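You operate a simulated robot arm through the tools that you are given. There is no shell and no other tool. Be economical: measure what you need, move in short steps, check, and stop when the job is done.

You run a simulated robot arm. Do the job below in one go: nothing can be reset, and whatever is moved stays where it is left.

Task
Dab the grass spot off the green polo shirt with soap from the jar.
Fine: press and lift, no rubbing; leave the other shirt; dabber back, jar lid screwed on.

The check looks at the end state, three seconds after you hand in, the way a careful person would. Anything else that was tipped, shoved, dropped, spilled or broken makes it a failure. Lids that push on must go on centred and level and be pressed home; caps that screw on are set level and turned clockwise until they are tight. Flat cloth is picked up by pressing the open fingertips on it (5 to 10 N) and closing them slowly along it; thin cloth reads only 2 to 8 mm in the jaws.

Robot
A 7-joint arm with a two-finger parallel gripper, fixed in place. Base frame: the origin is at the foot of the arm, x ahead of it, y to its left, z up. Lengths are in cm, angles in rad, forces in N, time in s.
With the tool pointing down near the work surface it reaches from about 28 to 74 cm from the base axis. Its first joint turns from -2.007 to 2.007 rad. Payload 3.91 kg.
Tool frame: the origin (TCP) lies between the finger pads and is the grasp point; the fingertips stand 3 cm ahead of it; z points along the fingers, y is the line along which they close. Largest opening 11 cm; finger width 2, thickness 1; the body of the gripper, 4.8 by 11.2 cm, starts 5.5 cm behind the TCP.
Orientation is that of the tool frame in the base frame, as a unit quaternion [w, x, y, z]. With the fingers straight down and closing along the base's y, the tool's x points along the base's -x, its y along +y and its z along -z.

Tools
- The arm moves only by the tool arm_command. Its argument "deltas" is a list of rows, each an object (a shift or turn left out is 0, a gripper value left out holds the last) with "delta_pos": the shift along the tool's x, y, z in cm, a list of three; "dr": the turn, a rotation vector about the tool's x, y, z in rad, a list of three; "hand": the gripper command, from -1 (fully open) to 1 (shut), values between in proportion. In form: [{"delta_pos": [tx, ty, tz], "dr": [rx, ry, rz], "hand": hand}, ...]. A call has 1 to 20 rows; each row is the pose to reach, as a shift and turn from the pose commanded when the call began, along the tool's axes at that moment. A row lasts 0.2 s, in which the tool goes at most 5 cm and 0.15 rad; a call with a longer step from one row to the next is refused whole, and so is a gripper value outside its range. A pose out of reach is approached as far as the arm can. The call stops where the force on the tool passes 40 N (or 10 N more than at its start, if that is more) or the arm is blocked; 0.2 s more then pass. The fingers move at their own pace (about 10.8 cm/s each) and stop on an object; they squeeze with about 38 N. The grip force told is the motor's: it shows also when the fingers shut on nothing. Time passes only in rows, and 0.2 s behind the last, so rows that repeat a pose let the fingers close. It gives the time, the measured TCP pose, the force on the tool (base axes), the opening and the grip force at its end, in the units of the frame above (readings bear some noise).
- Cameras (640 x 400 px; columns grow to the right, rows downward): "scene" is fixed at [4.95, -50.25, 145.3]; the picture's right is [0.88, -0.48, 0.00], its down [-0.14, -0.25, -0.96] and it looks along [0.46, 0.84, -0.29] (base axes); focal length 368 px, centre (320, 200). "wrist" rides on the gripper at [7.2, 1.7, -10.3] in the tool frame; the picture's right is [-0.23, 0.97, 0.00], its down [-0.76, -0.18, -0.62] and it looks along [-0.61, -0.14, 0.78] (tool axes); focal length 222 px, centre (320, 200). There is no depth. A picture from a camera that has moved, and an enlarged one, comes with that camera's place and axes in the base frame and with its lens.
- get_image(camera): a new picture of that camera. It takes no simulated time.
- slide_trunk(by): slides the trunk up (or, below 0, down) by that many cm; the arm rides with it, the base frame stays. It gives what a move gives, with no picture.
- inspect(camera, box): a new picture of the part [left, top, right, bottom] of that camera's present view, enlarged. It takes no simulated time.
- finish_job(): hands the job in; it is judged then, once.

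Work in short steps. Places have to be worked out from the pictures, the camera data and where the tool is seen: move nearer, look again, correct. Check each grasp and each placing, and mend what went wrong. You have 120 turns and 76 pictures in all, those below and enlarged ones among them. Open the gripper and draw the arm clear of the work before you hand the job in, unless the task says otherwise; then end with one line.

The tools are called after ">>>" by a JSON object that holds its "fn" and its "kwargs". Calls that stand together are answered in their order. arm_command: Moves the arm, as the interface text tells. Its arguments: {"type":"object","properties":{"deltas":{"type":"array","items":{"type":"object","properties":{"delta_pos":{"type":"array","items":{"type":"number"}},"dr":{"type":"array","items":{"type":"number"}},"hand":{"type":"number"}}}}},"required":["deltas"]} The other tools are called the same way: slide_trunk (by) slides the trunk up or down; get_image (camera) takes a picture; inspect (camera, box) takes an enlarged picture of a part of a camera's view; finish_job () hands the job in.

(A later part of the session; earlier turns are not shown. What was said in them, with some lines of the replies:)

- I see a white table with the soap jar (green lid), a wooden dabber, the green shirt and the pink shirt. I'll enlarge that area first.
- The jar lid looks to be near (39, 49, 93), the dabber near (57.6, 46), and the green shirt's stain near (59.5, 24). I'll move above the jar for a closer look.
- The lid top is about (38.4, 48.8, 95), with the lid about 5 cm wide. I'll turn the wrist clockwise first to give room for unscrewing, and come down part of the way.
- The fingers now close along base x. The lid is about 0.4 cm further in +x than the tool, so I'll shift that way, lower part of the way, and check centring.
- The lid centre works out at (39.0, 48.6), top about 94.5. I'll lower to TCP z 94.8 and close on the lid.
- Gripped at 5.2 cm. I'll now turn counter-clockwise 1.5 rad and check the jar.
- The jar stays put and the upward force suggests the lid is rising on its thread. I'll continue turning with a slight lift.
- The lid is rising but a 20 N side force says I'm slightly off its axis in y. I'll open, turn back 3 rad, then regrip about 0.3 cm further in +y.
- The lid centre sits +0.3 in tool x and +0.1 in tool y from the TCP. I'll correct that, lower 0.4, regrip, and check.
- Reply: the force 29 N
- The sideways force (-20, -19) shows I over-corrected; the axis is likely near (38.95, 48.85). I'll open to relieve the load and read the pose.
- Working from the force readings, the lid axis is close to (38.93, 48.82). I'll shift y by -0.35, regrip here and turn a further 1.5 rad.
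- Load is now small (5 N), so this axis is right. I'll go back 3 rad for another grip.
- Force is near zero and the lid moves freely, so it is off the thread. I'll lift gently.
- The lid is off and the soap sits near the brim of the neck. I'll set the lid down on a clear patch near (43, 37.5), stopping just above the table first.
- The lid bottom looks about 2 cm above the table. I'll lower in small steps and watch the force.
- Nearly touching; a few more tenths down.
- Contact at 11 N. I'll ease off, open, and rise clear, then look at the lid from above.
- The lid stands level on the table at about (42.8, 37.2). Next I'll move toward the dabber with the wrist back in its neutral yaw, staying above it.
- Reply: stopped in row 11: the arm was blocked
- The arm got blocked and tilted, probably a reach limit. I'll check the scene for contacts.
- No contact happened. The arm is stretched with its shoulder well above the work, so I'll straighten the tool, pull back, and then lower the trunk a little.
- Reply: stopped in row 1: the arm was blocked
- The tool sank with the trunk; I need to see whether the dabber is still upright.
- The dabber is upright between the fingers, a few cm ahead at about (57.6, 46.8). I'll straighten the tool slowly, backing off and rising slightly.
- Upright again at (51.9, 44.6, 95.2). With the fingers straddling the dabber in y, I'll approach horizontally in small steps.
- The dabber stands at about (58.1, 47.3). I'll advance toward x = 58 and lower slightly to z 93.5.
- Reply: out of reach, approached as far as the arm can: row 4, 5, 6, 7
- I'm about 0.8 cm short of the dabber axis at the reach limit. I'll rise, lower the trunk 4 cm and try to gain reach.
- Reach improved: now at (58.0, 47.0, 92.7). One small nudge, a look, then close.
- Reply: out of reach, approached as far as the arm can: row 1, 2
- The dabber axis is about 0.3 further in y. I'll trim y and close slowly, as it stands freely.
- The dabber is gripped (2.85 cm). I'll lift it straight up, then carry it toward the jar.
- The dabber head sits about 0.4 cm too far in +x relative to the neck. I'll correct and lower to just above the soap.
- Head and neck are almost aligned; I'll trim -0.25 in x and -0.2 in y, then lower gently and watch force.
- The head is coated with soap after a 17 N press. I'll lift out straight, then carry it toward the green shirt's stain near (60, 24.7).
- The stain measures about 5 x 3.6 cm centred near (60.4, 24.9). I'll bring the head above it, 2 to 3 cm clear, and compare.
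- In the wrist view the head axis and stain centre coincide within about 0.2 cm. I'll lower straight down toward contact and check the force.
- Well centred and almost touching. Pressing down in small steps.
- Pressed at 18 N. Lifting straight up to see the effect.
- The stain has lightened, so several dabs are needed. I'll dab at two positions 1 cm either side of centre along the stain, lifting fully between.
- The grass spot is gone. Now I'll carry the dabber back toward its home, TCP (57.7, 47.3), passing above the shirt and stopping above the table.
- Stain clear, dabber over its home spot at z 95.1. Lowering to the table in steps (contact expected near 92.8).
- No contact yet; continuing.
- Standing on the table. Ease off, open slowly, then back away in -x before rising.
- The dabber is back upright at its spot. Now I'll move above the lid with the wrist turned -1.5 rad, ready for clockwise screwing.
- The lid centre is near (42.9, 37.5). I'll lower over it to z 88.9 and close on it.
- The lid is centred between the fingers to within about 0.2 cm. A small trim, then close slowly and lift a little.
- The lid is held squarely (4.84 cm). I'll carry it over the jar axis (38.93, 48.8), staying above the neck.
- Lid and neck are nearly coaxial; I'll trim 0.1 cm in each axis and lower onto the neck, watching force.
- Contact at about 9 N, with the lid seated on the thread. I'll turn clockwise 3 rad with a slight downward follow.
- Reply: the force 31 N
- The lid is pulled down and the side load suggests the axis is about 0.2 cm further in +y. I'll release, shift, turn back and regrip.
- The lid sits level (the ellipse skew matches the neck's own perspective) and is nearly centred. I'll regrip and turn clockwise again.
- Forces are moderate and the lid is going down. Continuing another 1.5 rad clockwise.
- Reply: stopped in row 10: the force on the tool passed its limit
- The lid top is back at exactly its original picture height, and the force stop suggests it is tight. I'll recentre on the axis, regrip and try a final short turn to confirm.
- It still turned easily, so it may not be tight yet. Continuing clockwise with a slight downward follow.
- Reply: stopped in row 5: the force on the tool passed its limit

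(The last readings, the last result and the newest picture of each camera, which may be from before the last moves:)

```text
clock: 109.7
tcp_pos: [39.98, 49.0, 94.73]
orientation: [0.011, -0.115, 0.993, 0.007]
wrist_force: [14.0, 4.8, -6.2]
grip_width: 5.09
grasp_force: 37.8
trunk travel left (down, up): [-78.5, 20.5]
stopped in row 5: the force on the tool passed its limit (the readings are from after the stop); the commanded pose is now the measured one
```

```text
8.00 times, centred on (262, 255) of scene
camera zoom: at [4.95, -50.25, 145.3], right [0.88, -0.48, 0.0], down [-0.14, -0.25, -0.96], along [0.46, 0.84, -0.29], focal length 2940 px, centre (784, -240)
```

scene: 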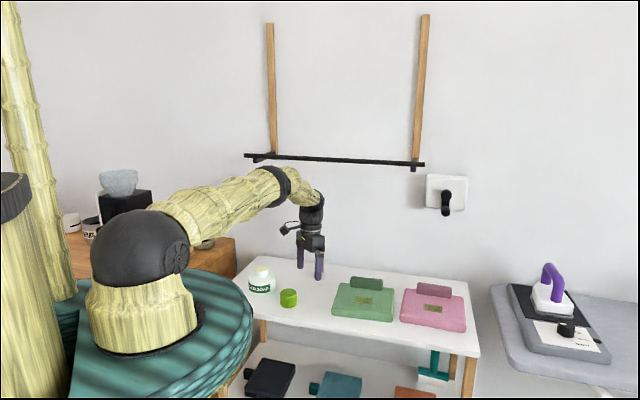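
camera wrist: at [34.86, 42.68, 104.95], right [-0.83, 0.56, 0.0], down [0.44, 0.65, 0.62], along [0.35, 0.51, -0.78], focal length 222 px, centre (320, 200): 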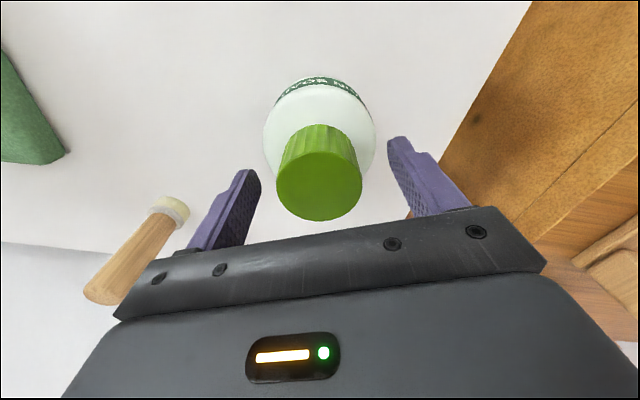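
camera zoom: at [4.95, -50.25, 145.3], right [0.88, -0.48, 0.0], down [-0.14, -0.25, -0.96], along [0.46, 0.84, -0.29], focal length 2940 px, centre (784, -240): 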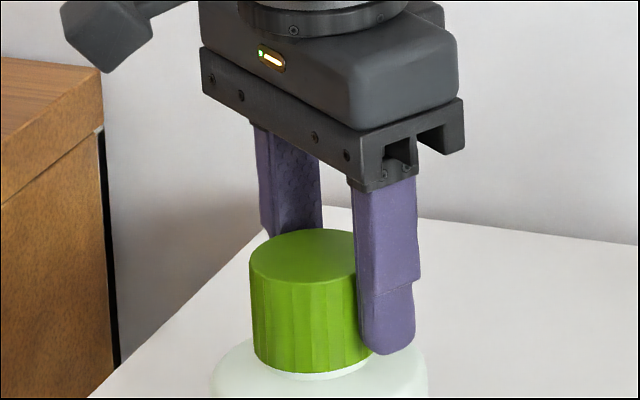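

The fingers were walked off sideways while the lid stayed put, which again suggests a tight lid. I'll release, recentre and level the tool, and do one last check turn.

>>> {"fn": "arm_command", "kwargs": {"deltas": [{"hand": 0.1}, {"hand": -0.5}, {"delta_pos": [1.06, 0.09, 0], "dr": [0.014, 0.022, 0]}, {"delta_pos": [1.06, 0.09, 0], "dr": [0.014, 0.022, 0]}]}}

>>> {"fn": "inspect", "kwargs": {"camera": "wrist", "box": [220, 60, 420, 230]}}

```text
clock: 110.7
tcp_pos: [38.61, 48.86, 94.82]
orientation: [-0.002, -0.114, 0.993, -0.001]
wrist_force: [-0.3, -0.3, 0.1]
grip_width: 8.26
grasp_force: 0.1
trunk travel left (down, up): [-78.5, 20.5]
```

```text
2.35 times, centred on (320, 145) of wrist
camera zoom: at [31.28, 48.69, 105.23], right [0.0, 1.0, 0.0], down [0.78, 0.0, 0.62], along [0.62, 0.0, -0.78], focal length 523 px, centre (320, 329)
```

zoom: 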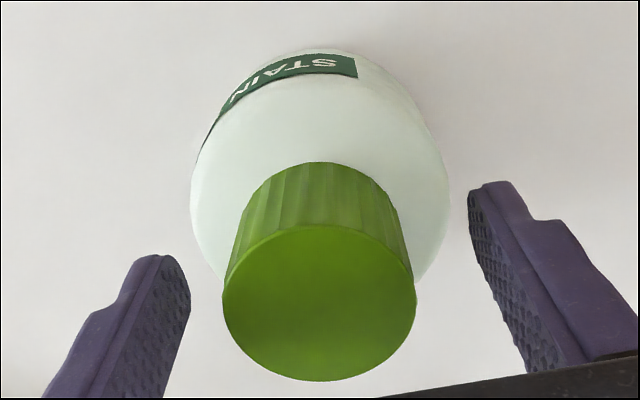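

The lid looks level and coaxial. I'll centre (+0.25 x), grip, and turn in short bits.

>>> {"fn": "arm_command", "kwargs": {"deltas": [{"delta_pos": [-0.27, 0, 0.2]}, {"delta_pos": [-0.27, 0, 0.2], "hand": 0.1}, {"delta_pos": [-0.27, 0, 0.2], "hand": 1}, {"delta_pos": [-0.27, 0, 0.2], "hand": 1}, {"delta_pos": [-0.27, 0, 0.2], "hand": 1}, {"delta_pos": [-0.27, 0, 0.2], "dr": [0, 0, 0.1]}, {"delta_pos": [-0.27, 0, 0.2], "dr": [0, 0, 0.2]}, {"delta_pos": [-0.27, 0, 0.2], "dr": [0, 0, 0.3]}, {"delta_pos": [-0.27, 0, 0.2], "dr": [0, 0, 0.4]}]}}

>>> {"fn": "inspect", "kwargs": {"camera": "scene", "box": [240, 250, 280, 282]}}

>>> {"fn": "arm_command", "kwargs": {"deltas": [{"dr": [0, 0, 0.1]}, {"dr": [0, 0, 0.2]}, {"dr": [0, 0, 0.3]}, {"dr": [0, 0, 0.4]}]}}

>>> {"fn": "inspect", "kwargs": {"camera": "scene", "box": [240, 250, 280, 282]}}

```text
clock: 112.7
tcp_pos: [38.85, 48.83, 94.53]
orientation: [-0.001, 0.083, 0.997, 0.0]
wrist_force: [-1.8, 1.4, 3.1]
grip_width: 4.92
grasp_force: 37.9
trunk travel left (down, up): [-78.5, 20.5]
```

```text
12.50 times, centred on (260, 266) of scene
camera zoom: at [4.95, -50.25, 145.3], right [0.88, -0.48, 0.0], down [-0.14, -0.25, -0.96], along [0.46, 0.84, -0.29], focal length 4594 px, centre (1070, -625)
```

zoom: 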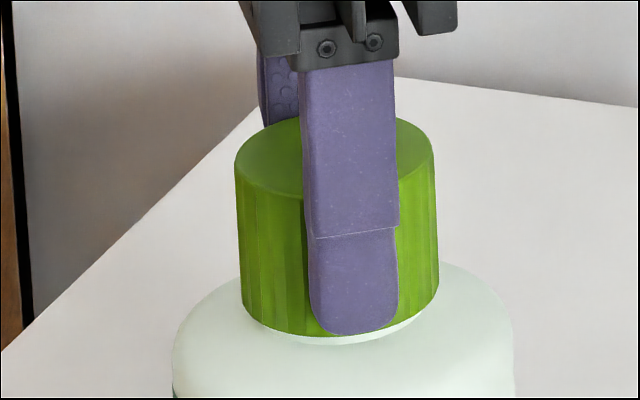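

```text
clock: 113.7
tcp_pos: [37.93, 49.35, 94.62]
orientation: [-0.004, 0.279, 0.96, 0.0]
wrist_force: [-32.6, 22.5, -0.8]
grip_width: 5.05
grasp_force: 37.8
trunk travel left (down, up): [-78.5, 20.5]
```

```text
12.50 times, centred on (260, 266) of scene
camera zoom: at [4.95, -50.25, 145.3], right [0.88, -0.48, 0.0], down [-0.14, -0.25, -0.96], along [0.46, 0.84, -0.29], focal length 4594 px, centre (1070, -625)
```

zoom: 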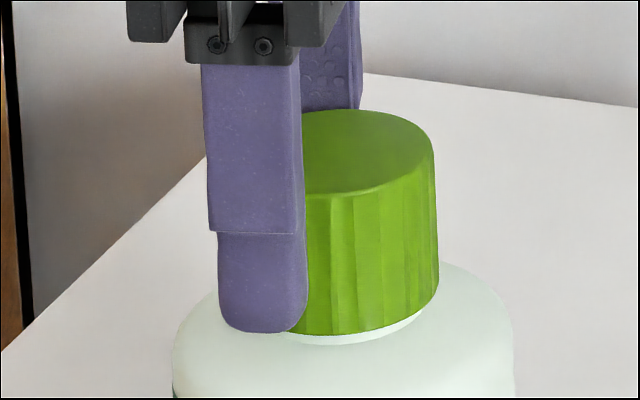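

The lid refuses to turn further and the fingers are walking round it, so it is tight and level. I'll release and rise clear.

>>> {"fn": "arm_command", "kwargs": {"deltas": [{"hand": 0.1}, {"hand": -0.4}, {"hand": -1}, {"hand": -1}, {"delta_pos": [0, 0, -2]}, {"delta_pos": [0, 0, -6]}, {"delta_pos": [0, 0, -10]}, {"delta_pos": [0, 0, -14]}, {"delta_pos": [0, 0, -18]}, {"delta_pos": [0, 0, -18]}]}}

>>> {"fn": "inspect", "kwargs": {"camera": "scene", "box": [230, 230, 294, 280]}}

>>> {"fn": "get_image", "kwargs": {"camera": "scene"}}

```text
clock: 115.9
tcp_pos: [39.01, 48.9, 112.67]
orientation: [-0.001, 0.281, 0.96, -0.002]
wrist_force: [0.1, 0.5, 0.9]
grip_width: 10.99
grasp_force: 0.0
trunk travel left (down, up): [-78.5, 20.5]
```

```text
8.00 times, centred on (262, 255) of scene
camera zoom: at [4.95, -50.25, 145.3], right [0.88, -0.48, 0.0], down [-0.14, -0.25, -0.96], along [0.46, 0.84, -0.29], focal length 2940 px, centre (784, -240)
```

zoom: 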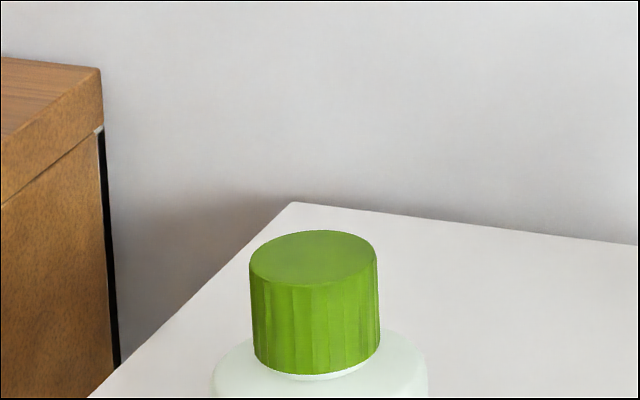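

```text
8 pictures are left
```

scene: 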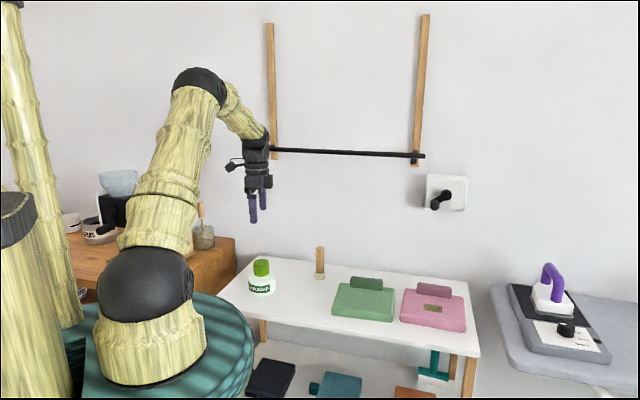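

The jar is closed, but the wall bar and the knob on the right look slightly different from the start. I'll look closer.

>>> {"fn": "inspect", "kwargs": {"camera": "scene", "box": [230, 130, 480, 286]}}

```text
2.56 times, centred on (355, 208) of scene
camera zoom: at [4.95, -50.25, 145.3], right [0.88, -0.48, 0.0], down [-0.14, -0.25, -0.96], along [0.46, 0.84, -0.29], focal length 941 px, centre (230, 180)
```

zoom: 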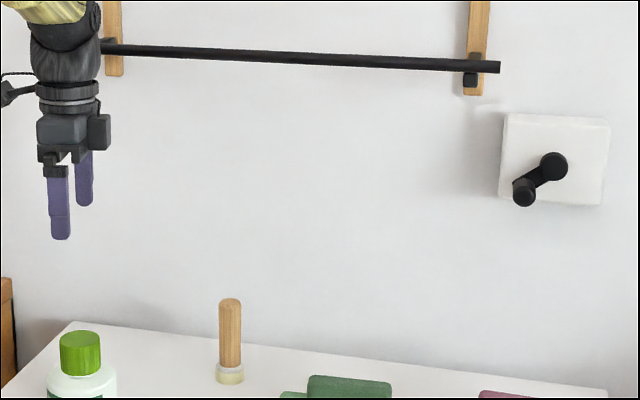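

The bar is part of a crank-raised rack: my wrist must have nudged it up about 2.4 cm at full reach (it was at row 164, now 156; the crank turned with it). I should push it back down. I'll turn the tool radial and close the fingers at a retracted spot first.

>>> {"fn": "arm_command", "kwargs": {"deltas": [{"delta_pos": [-0.4, -0.8, -0.7], "dr": [0, 0, -0.138], "hand": 1}, {"delta_pos": [-0.8, -1.6, -1.4], "dr": [0, 0, -0.275]}, {"delta_pos": [-1.2, -2.4, -2.1], "dr": [0, 0, -0.413]}, {"delta_pos": [-1.6, -3.2, -2.8], "dr": [0, 0, -0.551]}, {"delta_pos": [-2.0, -4.0, -3.5], "dr": [0, 0, -0.689]}, {"delta_pos": [-2.4, -4.8, -4.2], "dr": [0, 0, -0.826]}, {"delta_pos": [-2.8, -5.6, -4.9], "dr": [0, 0, -0.964]}, {"delta_pos": [-3.2, -6.4, -5.6], "dr": [0, 0, -1.102]}, {"delta_pos": [-3.6, -7.2, -6.3], "dr": [0, 0, -1.239]}, {"delta_pos": [-3.96, -8.03, -7], "dr": [0, 0, -1.377]}, {"delta_pos": [-3.96, -8.03, -7], "dr": [0, 0, -1.377]}]}}

>>> {"fn": "slide_trunk", "kwargs": {"by": 5}}

```text
clock: 118.3
tcp_pos: [37.89, 39.88, 119.54]
orientation: [-0.002, -0.394, 0.919, -0.001]
wrist_force: [0.5, -0.8, -0.5]
grip_width: 0.0
grasp_force: 37.8
trunk travel left (down, up): [-78.5, 20.5]
```

```text
clock: 119.2
tcp_pos: [37.93, 39.96, 124.59]
orientation: [-0.001, -0.392, 0.92, -0.001]
wrist_force: [-0.2, -0.2, -0.4]
grip_width: 0.01
grasp_force: 37.5
trunk travel left (down, up): [-83.5, 15.5]
```

Now I'll tilt the tool to horizontal, pointing at the wall, well short of the bar and above its height.

>>> {"fn": "arm_command", "kwargs": {"deltas": [{"delta_pos": [-0.6, 0, -0.8], "dr": [0, -0.143, 0]}, {"delta_pos": [-1.2, 0, -1.6], "dr": [0, -0.286, 0]}, {"delta_pos": [-1.8, 0, -2.4], "dr": [0, -0.428, 0]}, {"delta_pos": [-2.4, 0, -3.2], "dr": [0, -0.571, 0]}, {"delta_pos": [-3, 0, -4], "dr": [0, -0.714, 0]}, {"delta_pos": [-3.6, 0, -4.8], "dr": [0, -0.857, 0]}, {"delta_pos": [-4.2, 0, -5.6], "dr": [0, -1.0, 0]}, {"delta_pos": [-4.8, 0, -6.4], "dr": [0, -1.142, 0]}, {"delta_pos": [-5.4, 0, -7.2], "dr": [0, -1.285, 0]}, {"delta_pos": [-6, 0, -8], "dr": [0, -1.428, 0]}, {"delta_pos": [-6.5, 0, -8.5], "dr": [0, -1.571, 0]}, {"delta_pos": [-6.5, 0, -8.5], "dr": [0, -1.571, 0]}, {"delta_pos": [-6.5, 0, -8.5], "dr": [0, -1.571, 0]}]}}

>>> {"fn": "get_image", "kwargs": {"camera": "scene"}}

```text
clock: 122.0
tcp_pos: [42.46, 44.79, 132.95]
orientation: [0.65, -0.277, 0.651, 0.277]
wrist_force: [-0.1, 0.2, 0.5]
grip_width: 0.01
grasp_force: 38.2
trunk travel left (down, up): [-83.5, 15.5]
```

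```text
6 pictures are left
```

scene: 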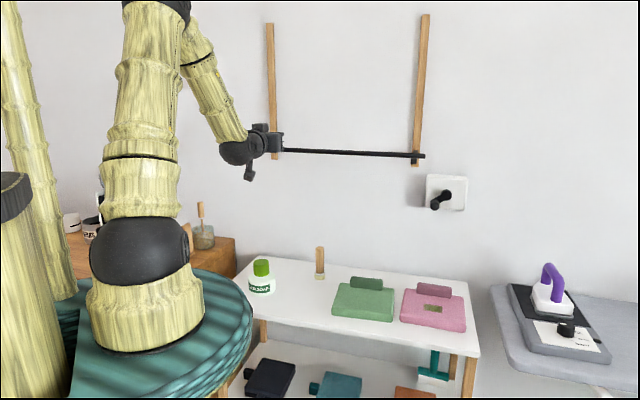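

The tool is horizontal at z 133, short of the bar. A wrist picture will fix the bar's height and depth.

>>> {"fn": "inspect", "kwargs": {"camera": "wrist", "box": [160, 0, 480, 200]}}

```text
2.00 times, centred on (320, 100) of wrist
camera zoom: at [34.14, 38.28, 125.76], right [-0.7, 0.67, 0.23], down [-0.3, -0.57, 0.76], along [0.64, 0.47, 0.6], focal length 444 px, centre (320, 400)
```

zoom: 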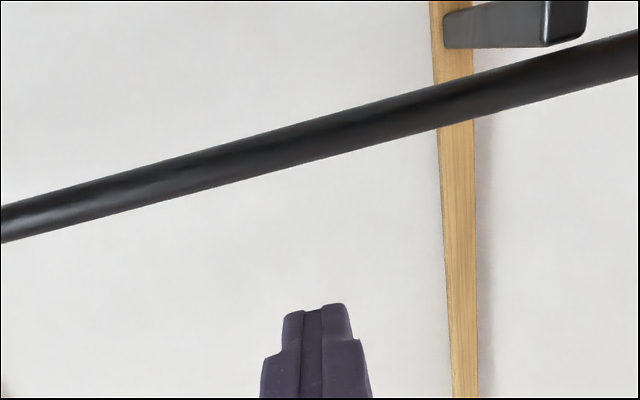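

Triangulating, the bar stands about 14 cm off the wall at n≈69.5, z≈128.6 now, and it was about 126.3 originally. I'll extend the closed fingers over it and lower gently to contact.

>>> {"fn": "arm_command", "kwargs": {"deltas": [{"delta_pos": [0, 0, 3]}, {"delta_pos": [0, 0, 6]}, {"delta_pos": [0, 0, 8]}, {"delta_pos": [0.8, 0, 8]}, {"delta_pos": [1.6, 0, 8]}, {"delta_pos": [1.6, 0, 8]}]}}

>>> {"fn": "arm_command", "kwargs": {"deltas": [{"delta_pos": [0.3, 0, 0]}, {"delta_pos": [0.6, 0, 0]}, {"delta_pos": [0.9, 0, 0]}, {"delta_pos": [0.9, 0, 0]}]}}

```text
clock: 123.4
tcp_pos: [47.86, 50.28, 131.35]
orientation: [0.649, -0.278, 0.652, 0.277]
wrist_force: [0.1, -0.1, -0.1]
grip_width: 0.0
grasp_force: 37.9
trunk travel left (down, up): [-83.5, 15.5]
```

```text
clock: 124.4
tcp_pos: [47.95, 50.3, 130.48]
orientation: [0.65, -0.277, 0.652, 0.277]
wrist_force: [-0.5, 0.2, -0.3]
grip_width: 0.01
grasp_force: 38.1
trunk travel left (down, up): [-83.5, 15.5]
```

No contact yet; lowering more.

>>> {"fn": "arm_command", "kwargs": {"deltas": [{"delta_pos": [0.2, 0, 0]}, {"delta_pos": [0.4, 0, 0]}, {"delta_pos": [0.6, 0, 0]}, {"delta_pos": [0.6, 0, 0]}]}}

>>> {"fn": "arm_command", "kwargs": {"deltas": [{"delta_pos": [0.2, 0, 0]}, {"delta_pos": [0.4, 0, 0]}, {"delta_pos": [0.6, 0, 0]}, {"delta_pos": [0.6, 0, 0]}]}}

>>> {"fn": "inspect", "kwargs": {"camera": "scene", "box": [230, 120, 480, 276]}}

```text
clock: 125.4
tcp_pos: [48.05, 50.49, 129.95]
orientation: [0.65, -0.277, 0.651, 0.277]
wrist_force: [0.6, -0.9, 2.3]
grip_width: 0.02
grasp_force: 37.5
trunk travel left (down, up): [-83.5, 15.5]
```

```text
clock: 126.4
tcp_pos: [47.94, 50.4, 129.28]
orientation: [0.649, -0.278, 0.651, 0.277]
wrist_force: [0.4, -0.5, 2.0]
grip_width: 0.0
grasp_force: 37.7
trunk travel left (down, up): [-83.5, 15.5]
```

```text
2.56 times, centred on (355, 198) of scene
camera zoom: at [4.95, -50.25, 145.3], right [0.88, -0.48, 0.0], down [-0.14, -0.25, -0.96], along [0.46, 0.84, -0.29], focal length 941 px, centre (230, 205)
```

zoom: 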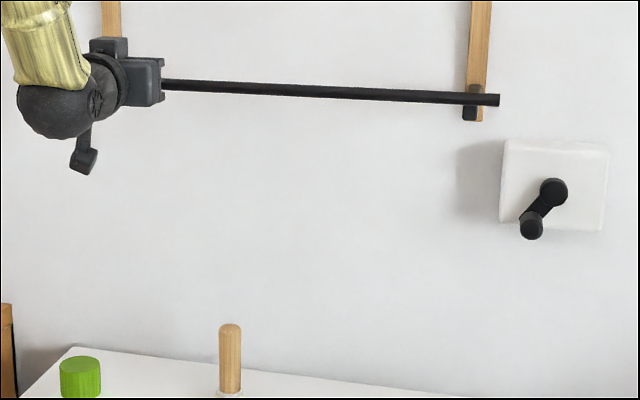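

The bar moves down easily (about 2 N) and the crank follows. About 5 px (roughly 1.5 cm) remain; I'll continue gently.

>>> {"fn": "arm_command", "kwargs": {"deltas": [{"delta_pos": [0.2, 0, 0]}, {"delta_pos": [0.4, 0, 0]}, {"delta_pos": [0.6, 0, 0]}, {"delta_pos": [0.8, 0, 0]}, {"delta_pos": [1.0, 0, 0]}, {"delta_pos": [1.0, 0, 0]}]}}

>>> {"fn": "arm_command", "kwargs": {"deltas": [{"delta_pos": [0.15, 0, 0]}, {"delta_pos": [0.3, 0, 0]}, {"delta_pos": [0.3, 0, 0]}]}}

>>> {"fn": "get_image", "kwargs": {"camera": "scene"}}

```text
clock: 127.8
tcp_pos: [47.95, 50.48, 128.26]
orientation: [0.649, -0.278, 0.652, 0.277]
wrist_force: [-1.1, 0.9, 1.2]
grip_width: 0.0
grasp_force: 37.7
trunk travel left (down, up): [-83.5, 15.5]
```

```text
clock: 128.6
tcp_pos: [47.96, 50.33, 127.82]
orientation: [0.649, -0.278, 0.652, 0.277]
wrist_force: [1.4, -0.3, 1.6]
grip_width: 0.0
grasp_force: 37.4
trunk travel left (down, up): [-83.5, 15.5]
```

```text
3 pictures are left
```

scene: 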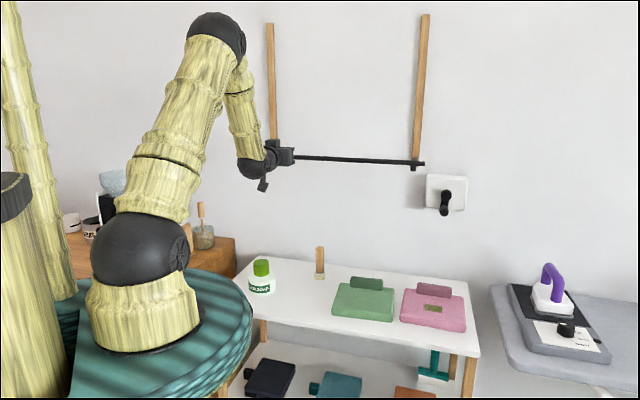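

The bar and crank are nearly back at their original picture positions. One last 0.15 cm, then I rise off the bar and retract.

>>> {"fn": "arm_command", "kwargs": {"deltas": [{"delta_pos": [0.1, 0, 0]}, {"delta_pos": [0.15, 0, 0]}, {"delta_pos": [0.15, 0, 0]}]}}

>>> {"fn": "arm_command", "kwargs": {"deltas": [{"delta_pos": [-0.5, 0, 0]}, {"delta_pos": [-2, 0, 0]}, {"delta_pos": [-4, 0, 0]}, {"delta_pos": [-4, 0, -4]}, {"delta_pos": [-4, 0, -8]}, {"delta_pos": [-4, 0, -12]}, {"delta_pos": [-4, 0, -16]}, {"delta_pos": [-4, 0, -16], "hand": -1}, {"delta_pos": [-4, 0, -16], "hand": -1}, {"delta_pos": [-4, 0, -16], "hand": -1}]}}

>>> {"fn": "get_image", "kwargs": {"camera": "scene"}}

```text
clock: 129.4
tcp_pos: [47.86, 50.29, 127.71]
orientation: [0.649, -0.278, 0.651, 0.278]
wrist_force: [-0.1, 0.8, 1.8]
grip_width: 0.0
grasp_force: 37.9
trunk travel left (down, up): [-83.5, 15.5]
```

```text
clock: 131.6
tcp_pos: [36.91, 38.94, 131.82]
orientation: [0.649, -0.278, 0.651, 0.278]
wrist_force: [-0.7, 0.0, -0.4]
grip_width: 10.96
grasp_force: 0.0
trunk travel left (down, up): [-83.5, 15.5]
```

```text
2 pictures are left
```

scene: 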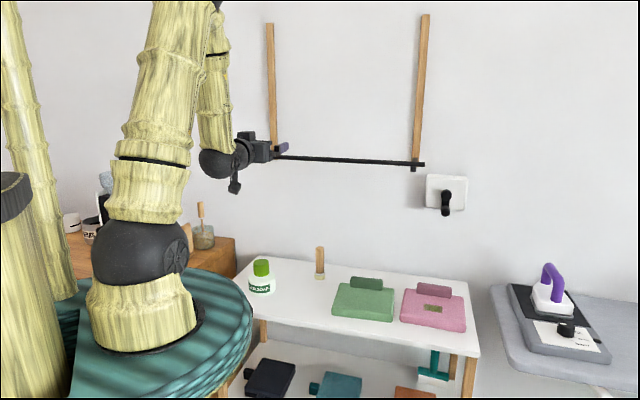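

The bar and crank match the starting picture again. The stain is gone, the dabber is on its spot, the jar is closed, and the arm is clear and open, so I'm handing in.

>>> {"fn": "finish_job", "kwargs": {}}

```text
The job is handed in.
```

The grass spot is gone from the green polo: I pressed and lifted with soap, no rubbing. The dabber is back on its spot, the jar lid is screwed on tight and the pink shirt wasn't touched; on the way my arm nudged the wall rack's bar up about 2 cm, so I pushed it back down until it and its crank matched the starting picture.
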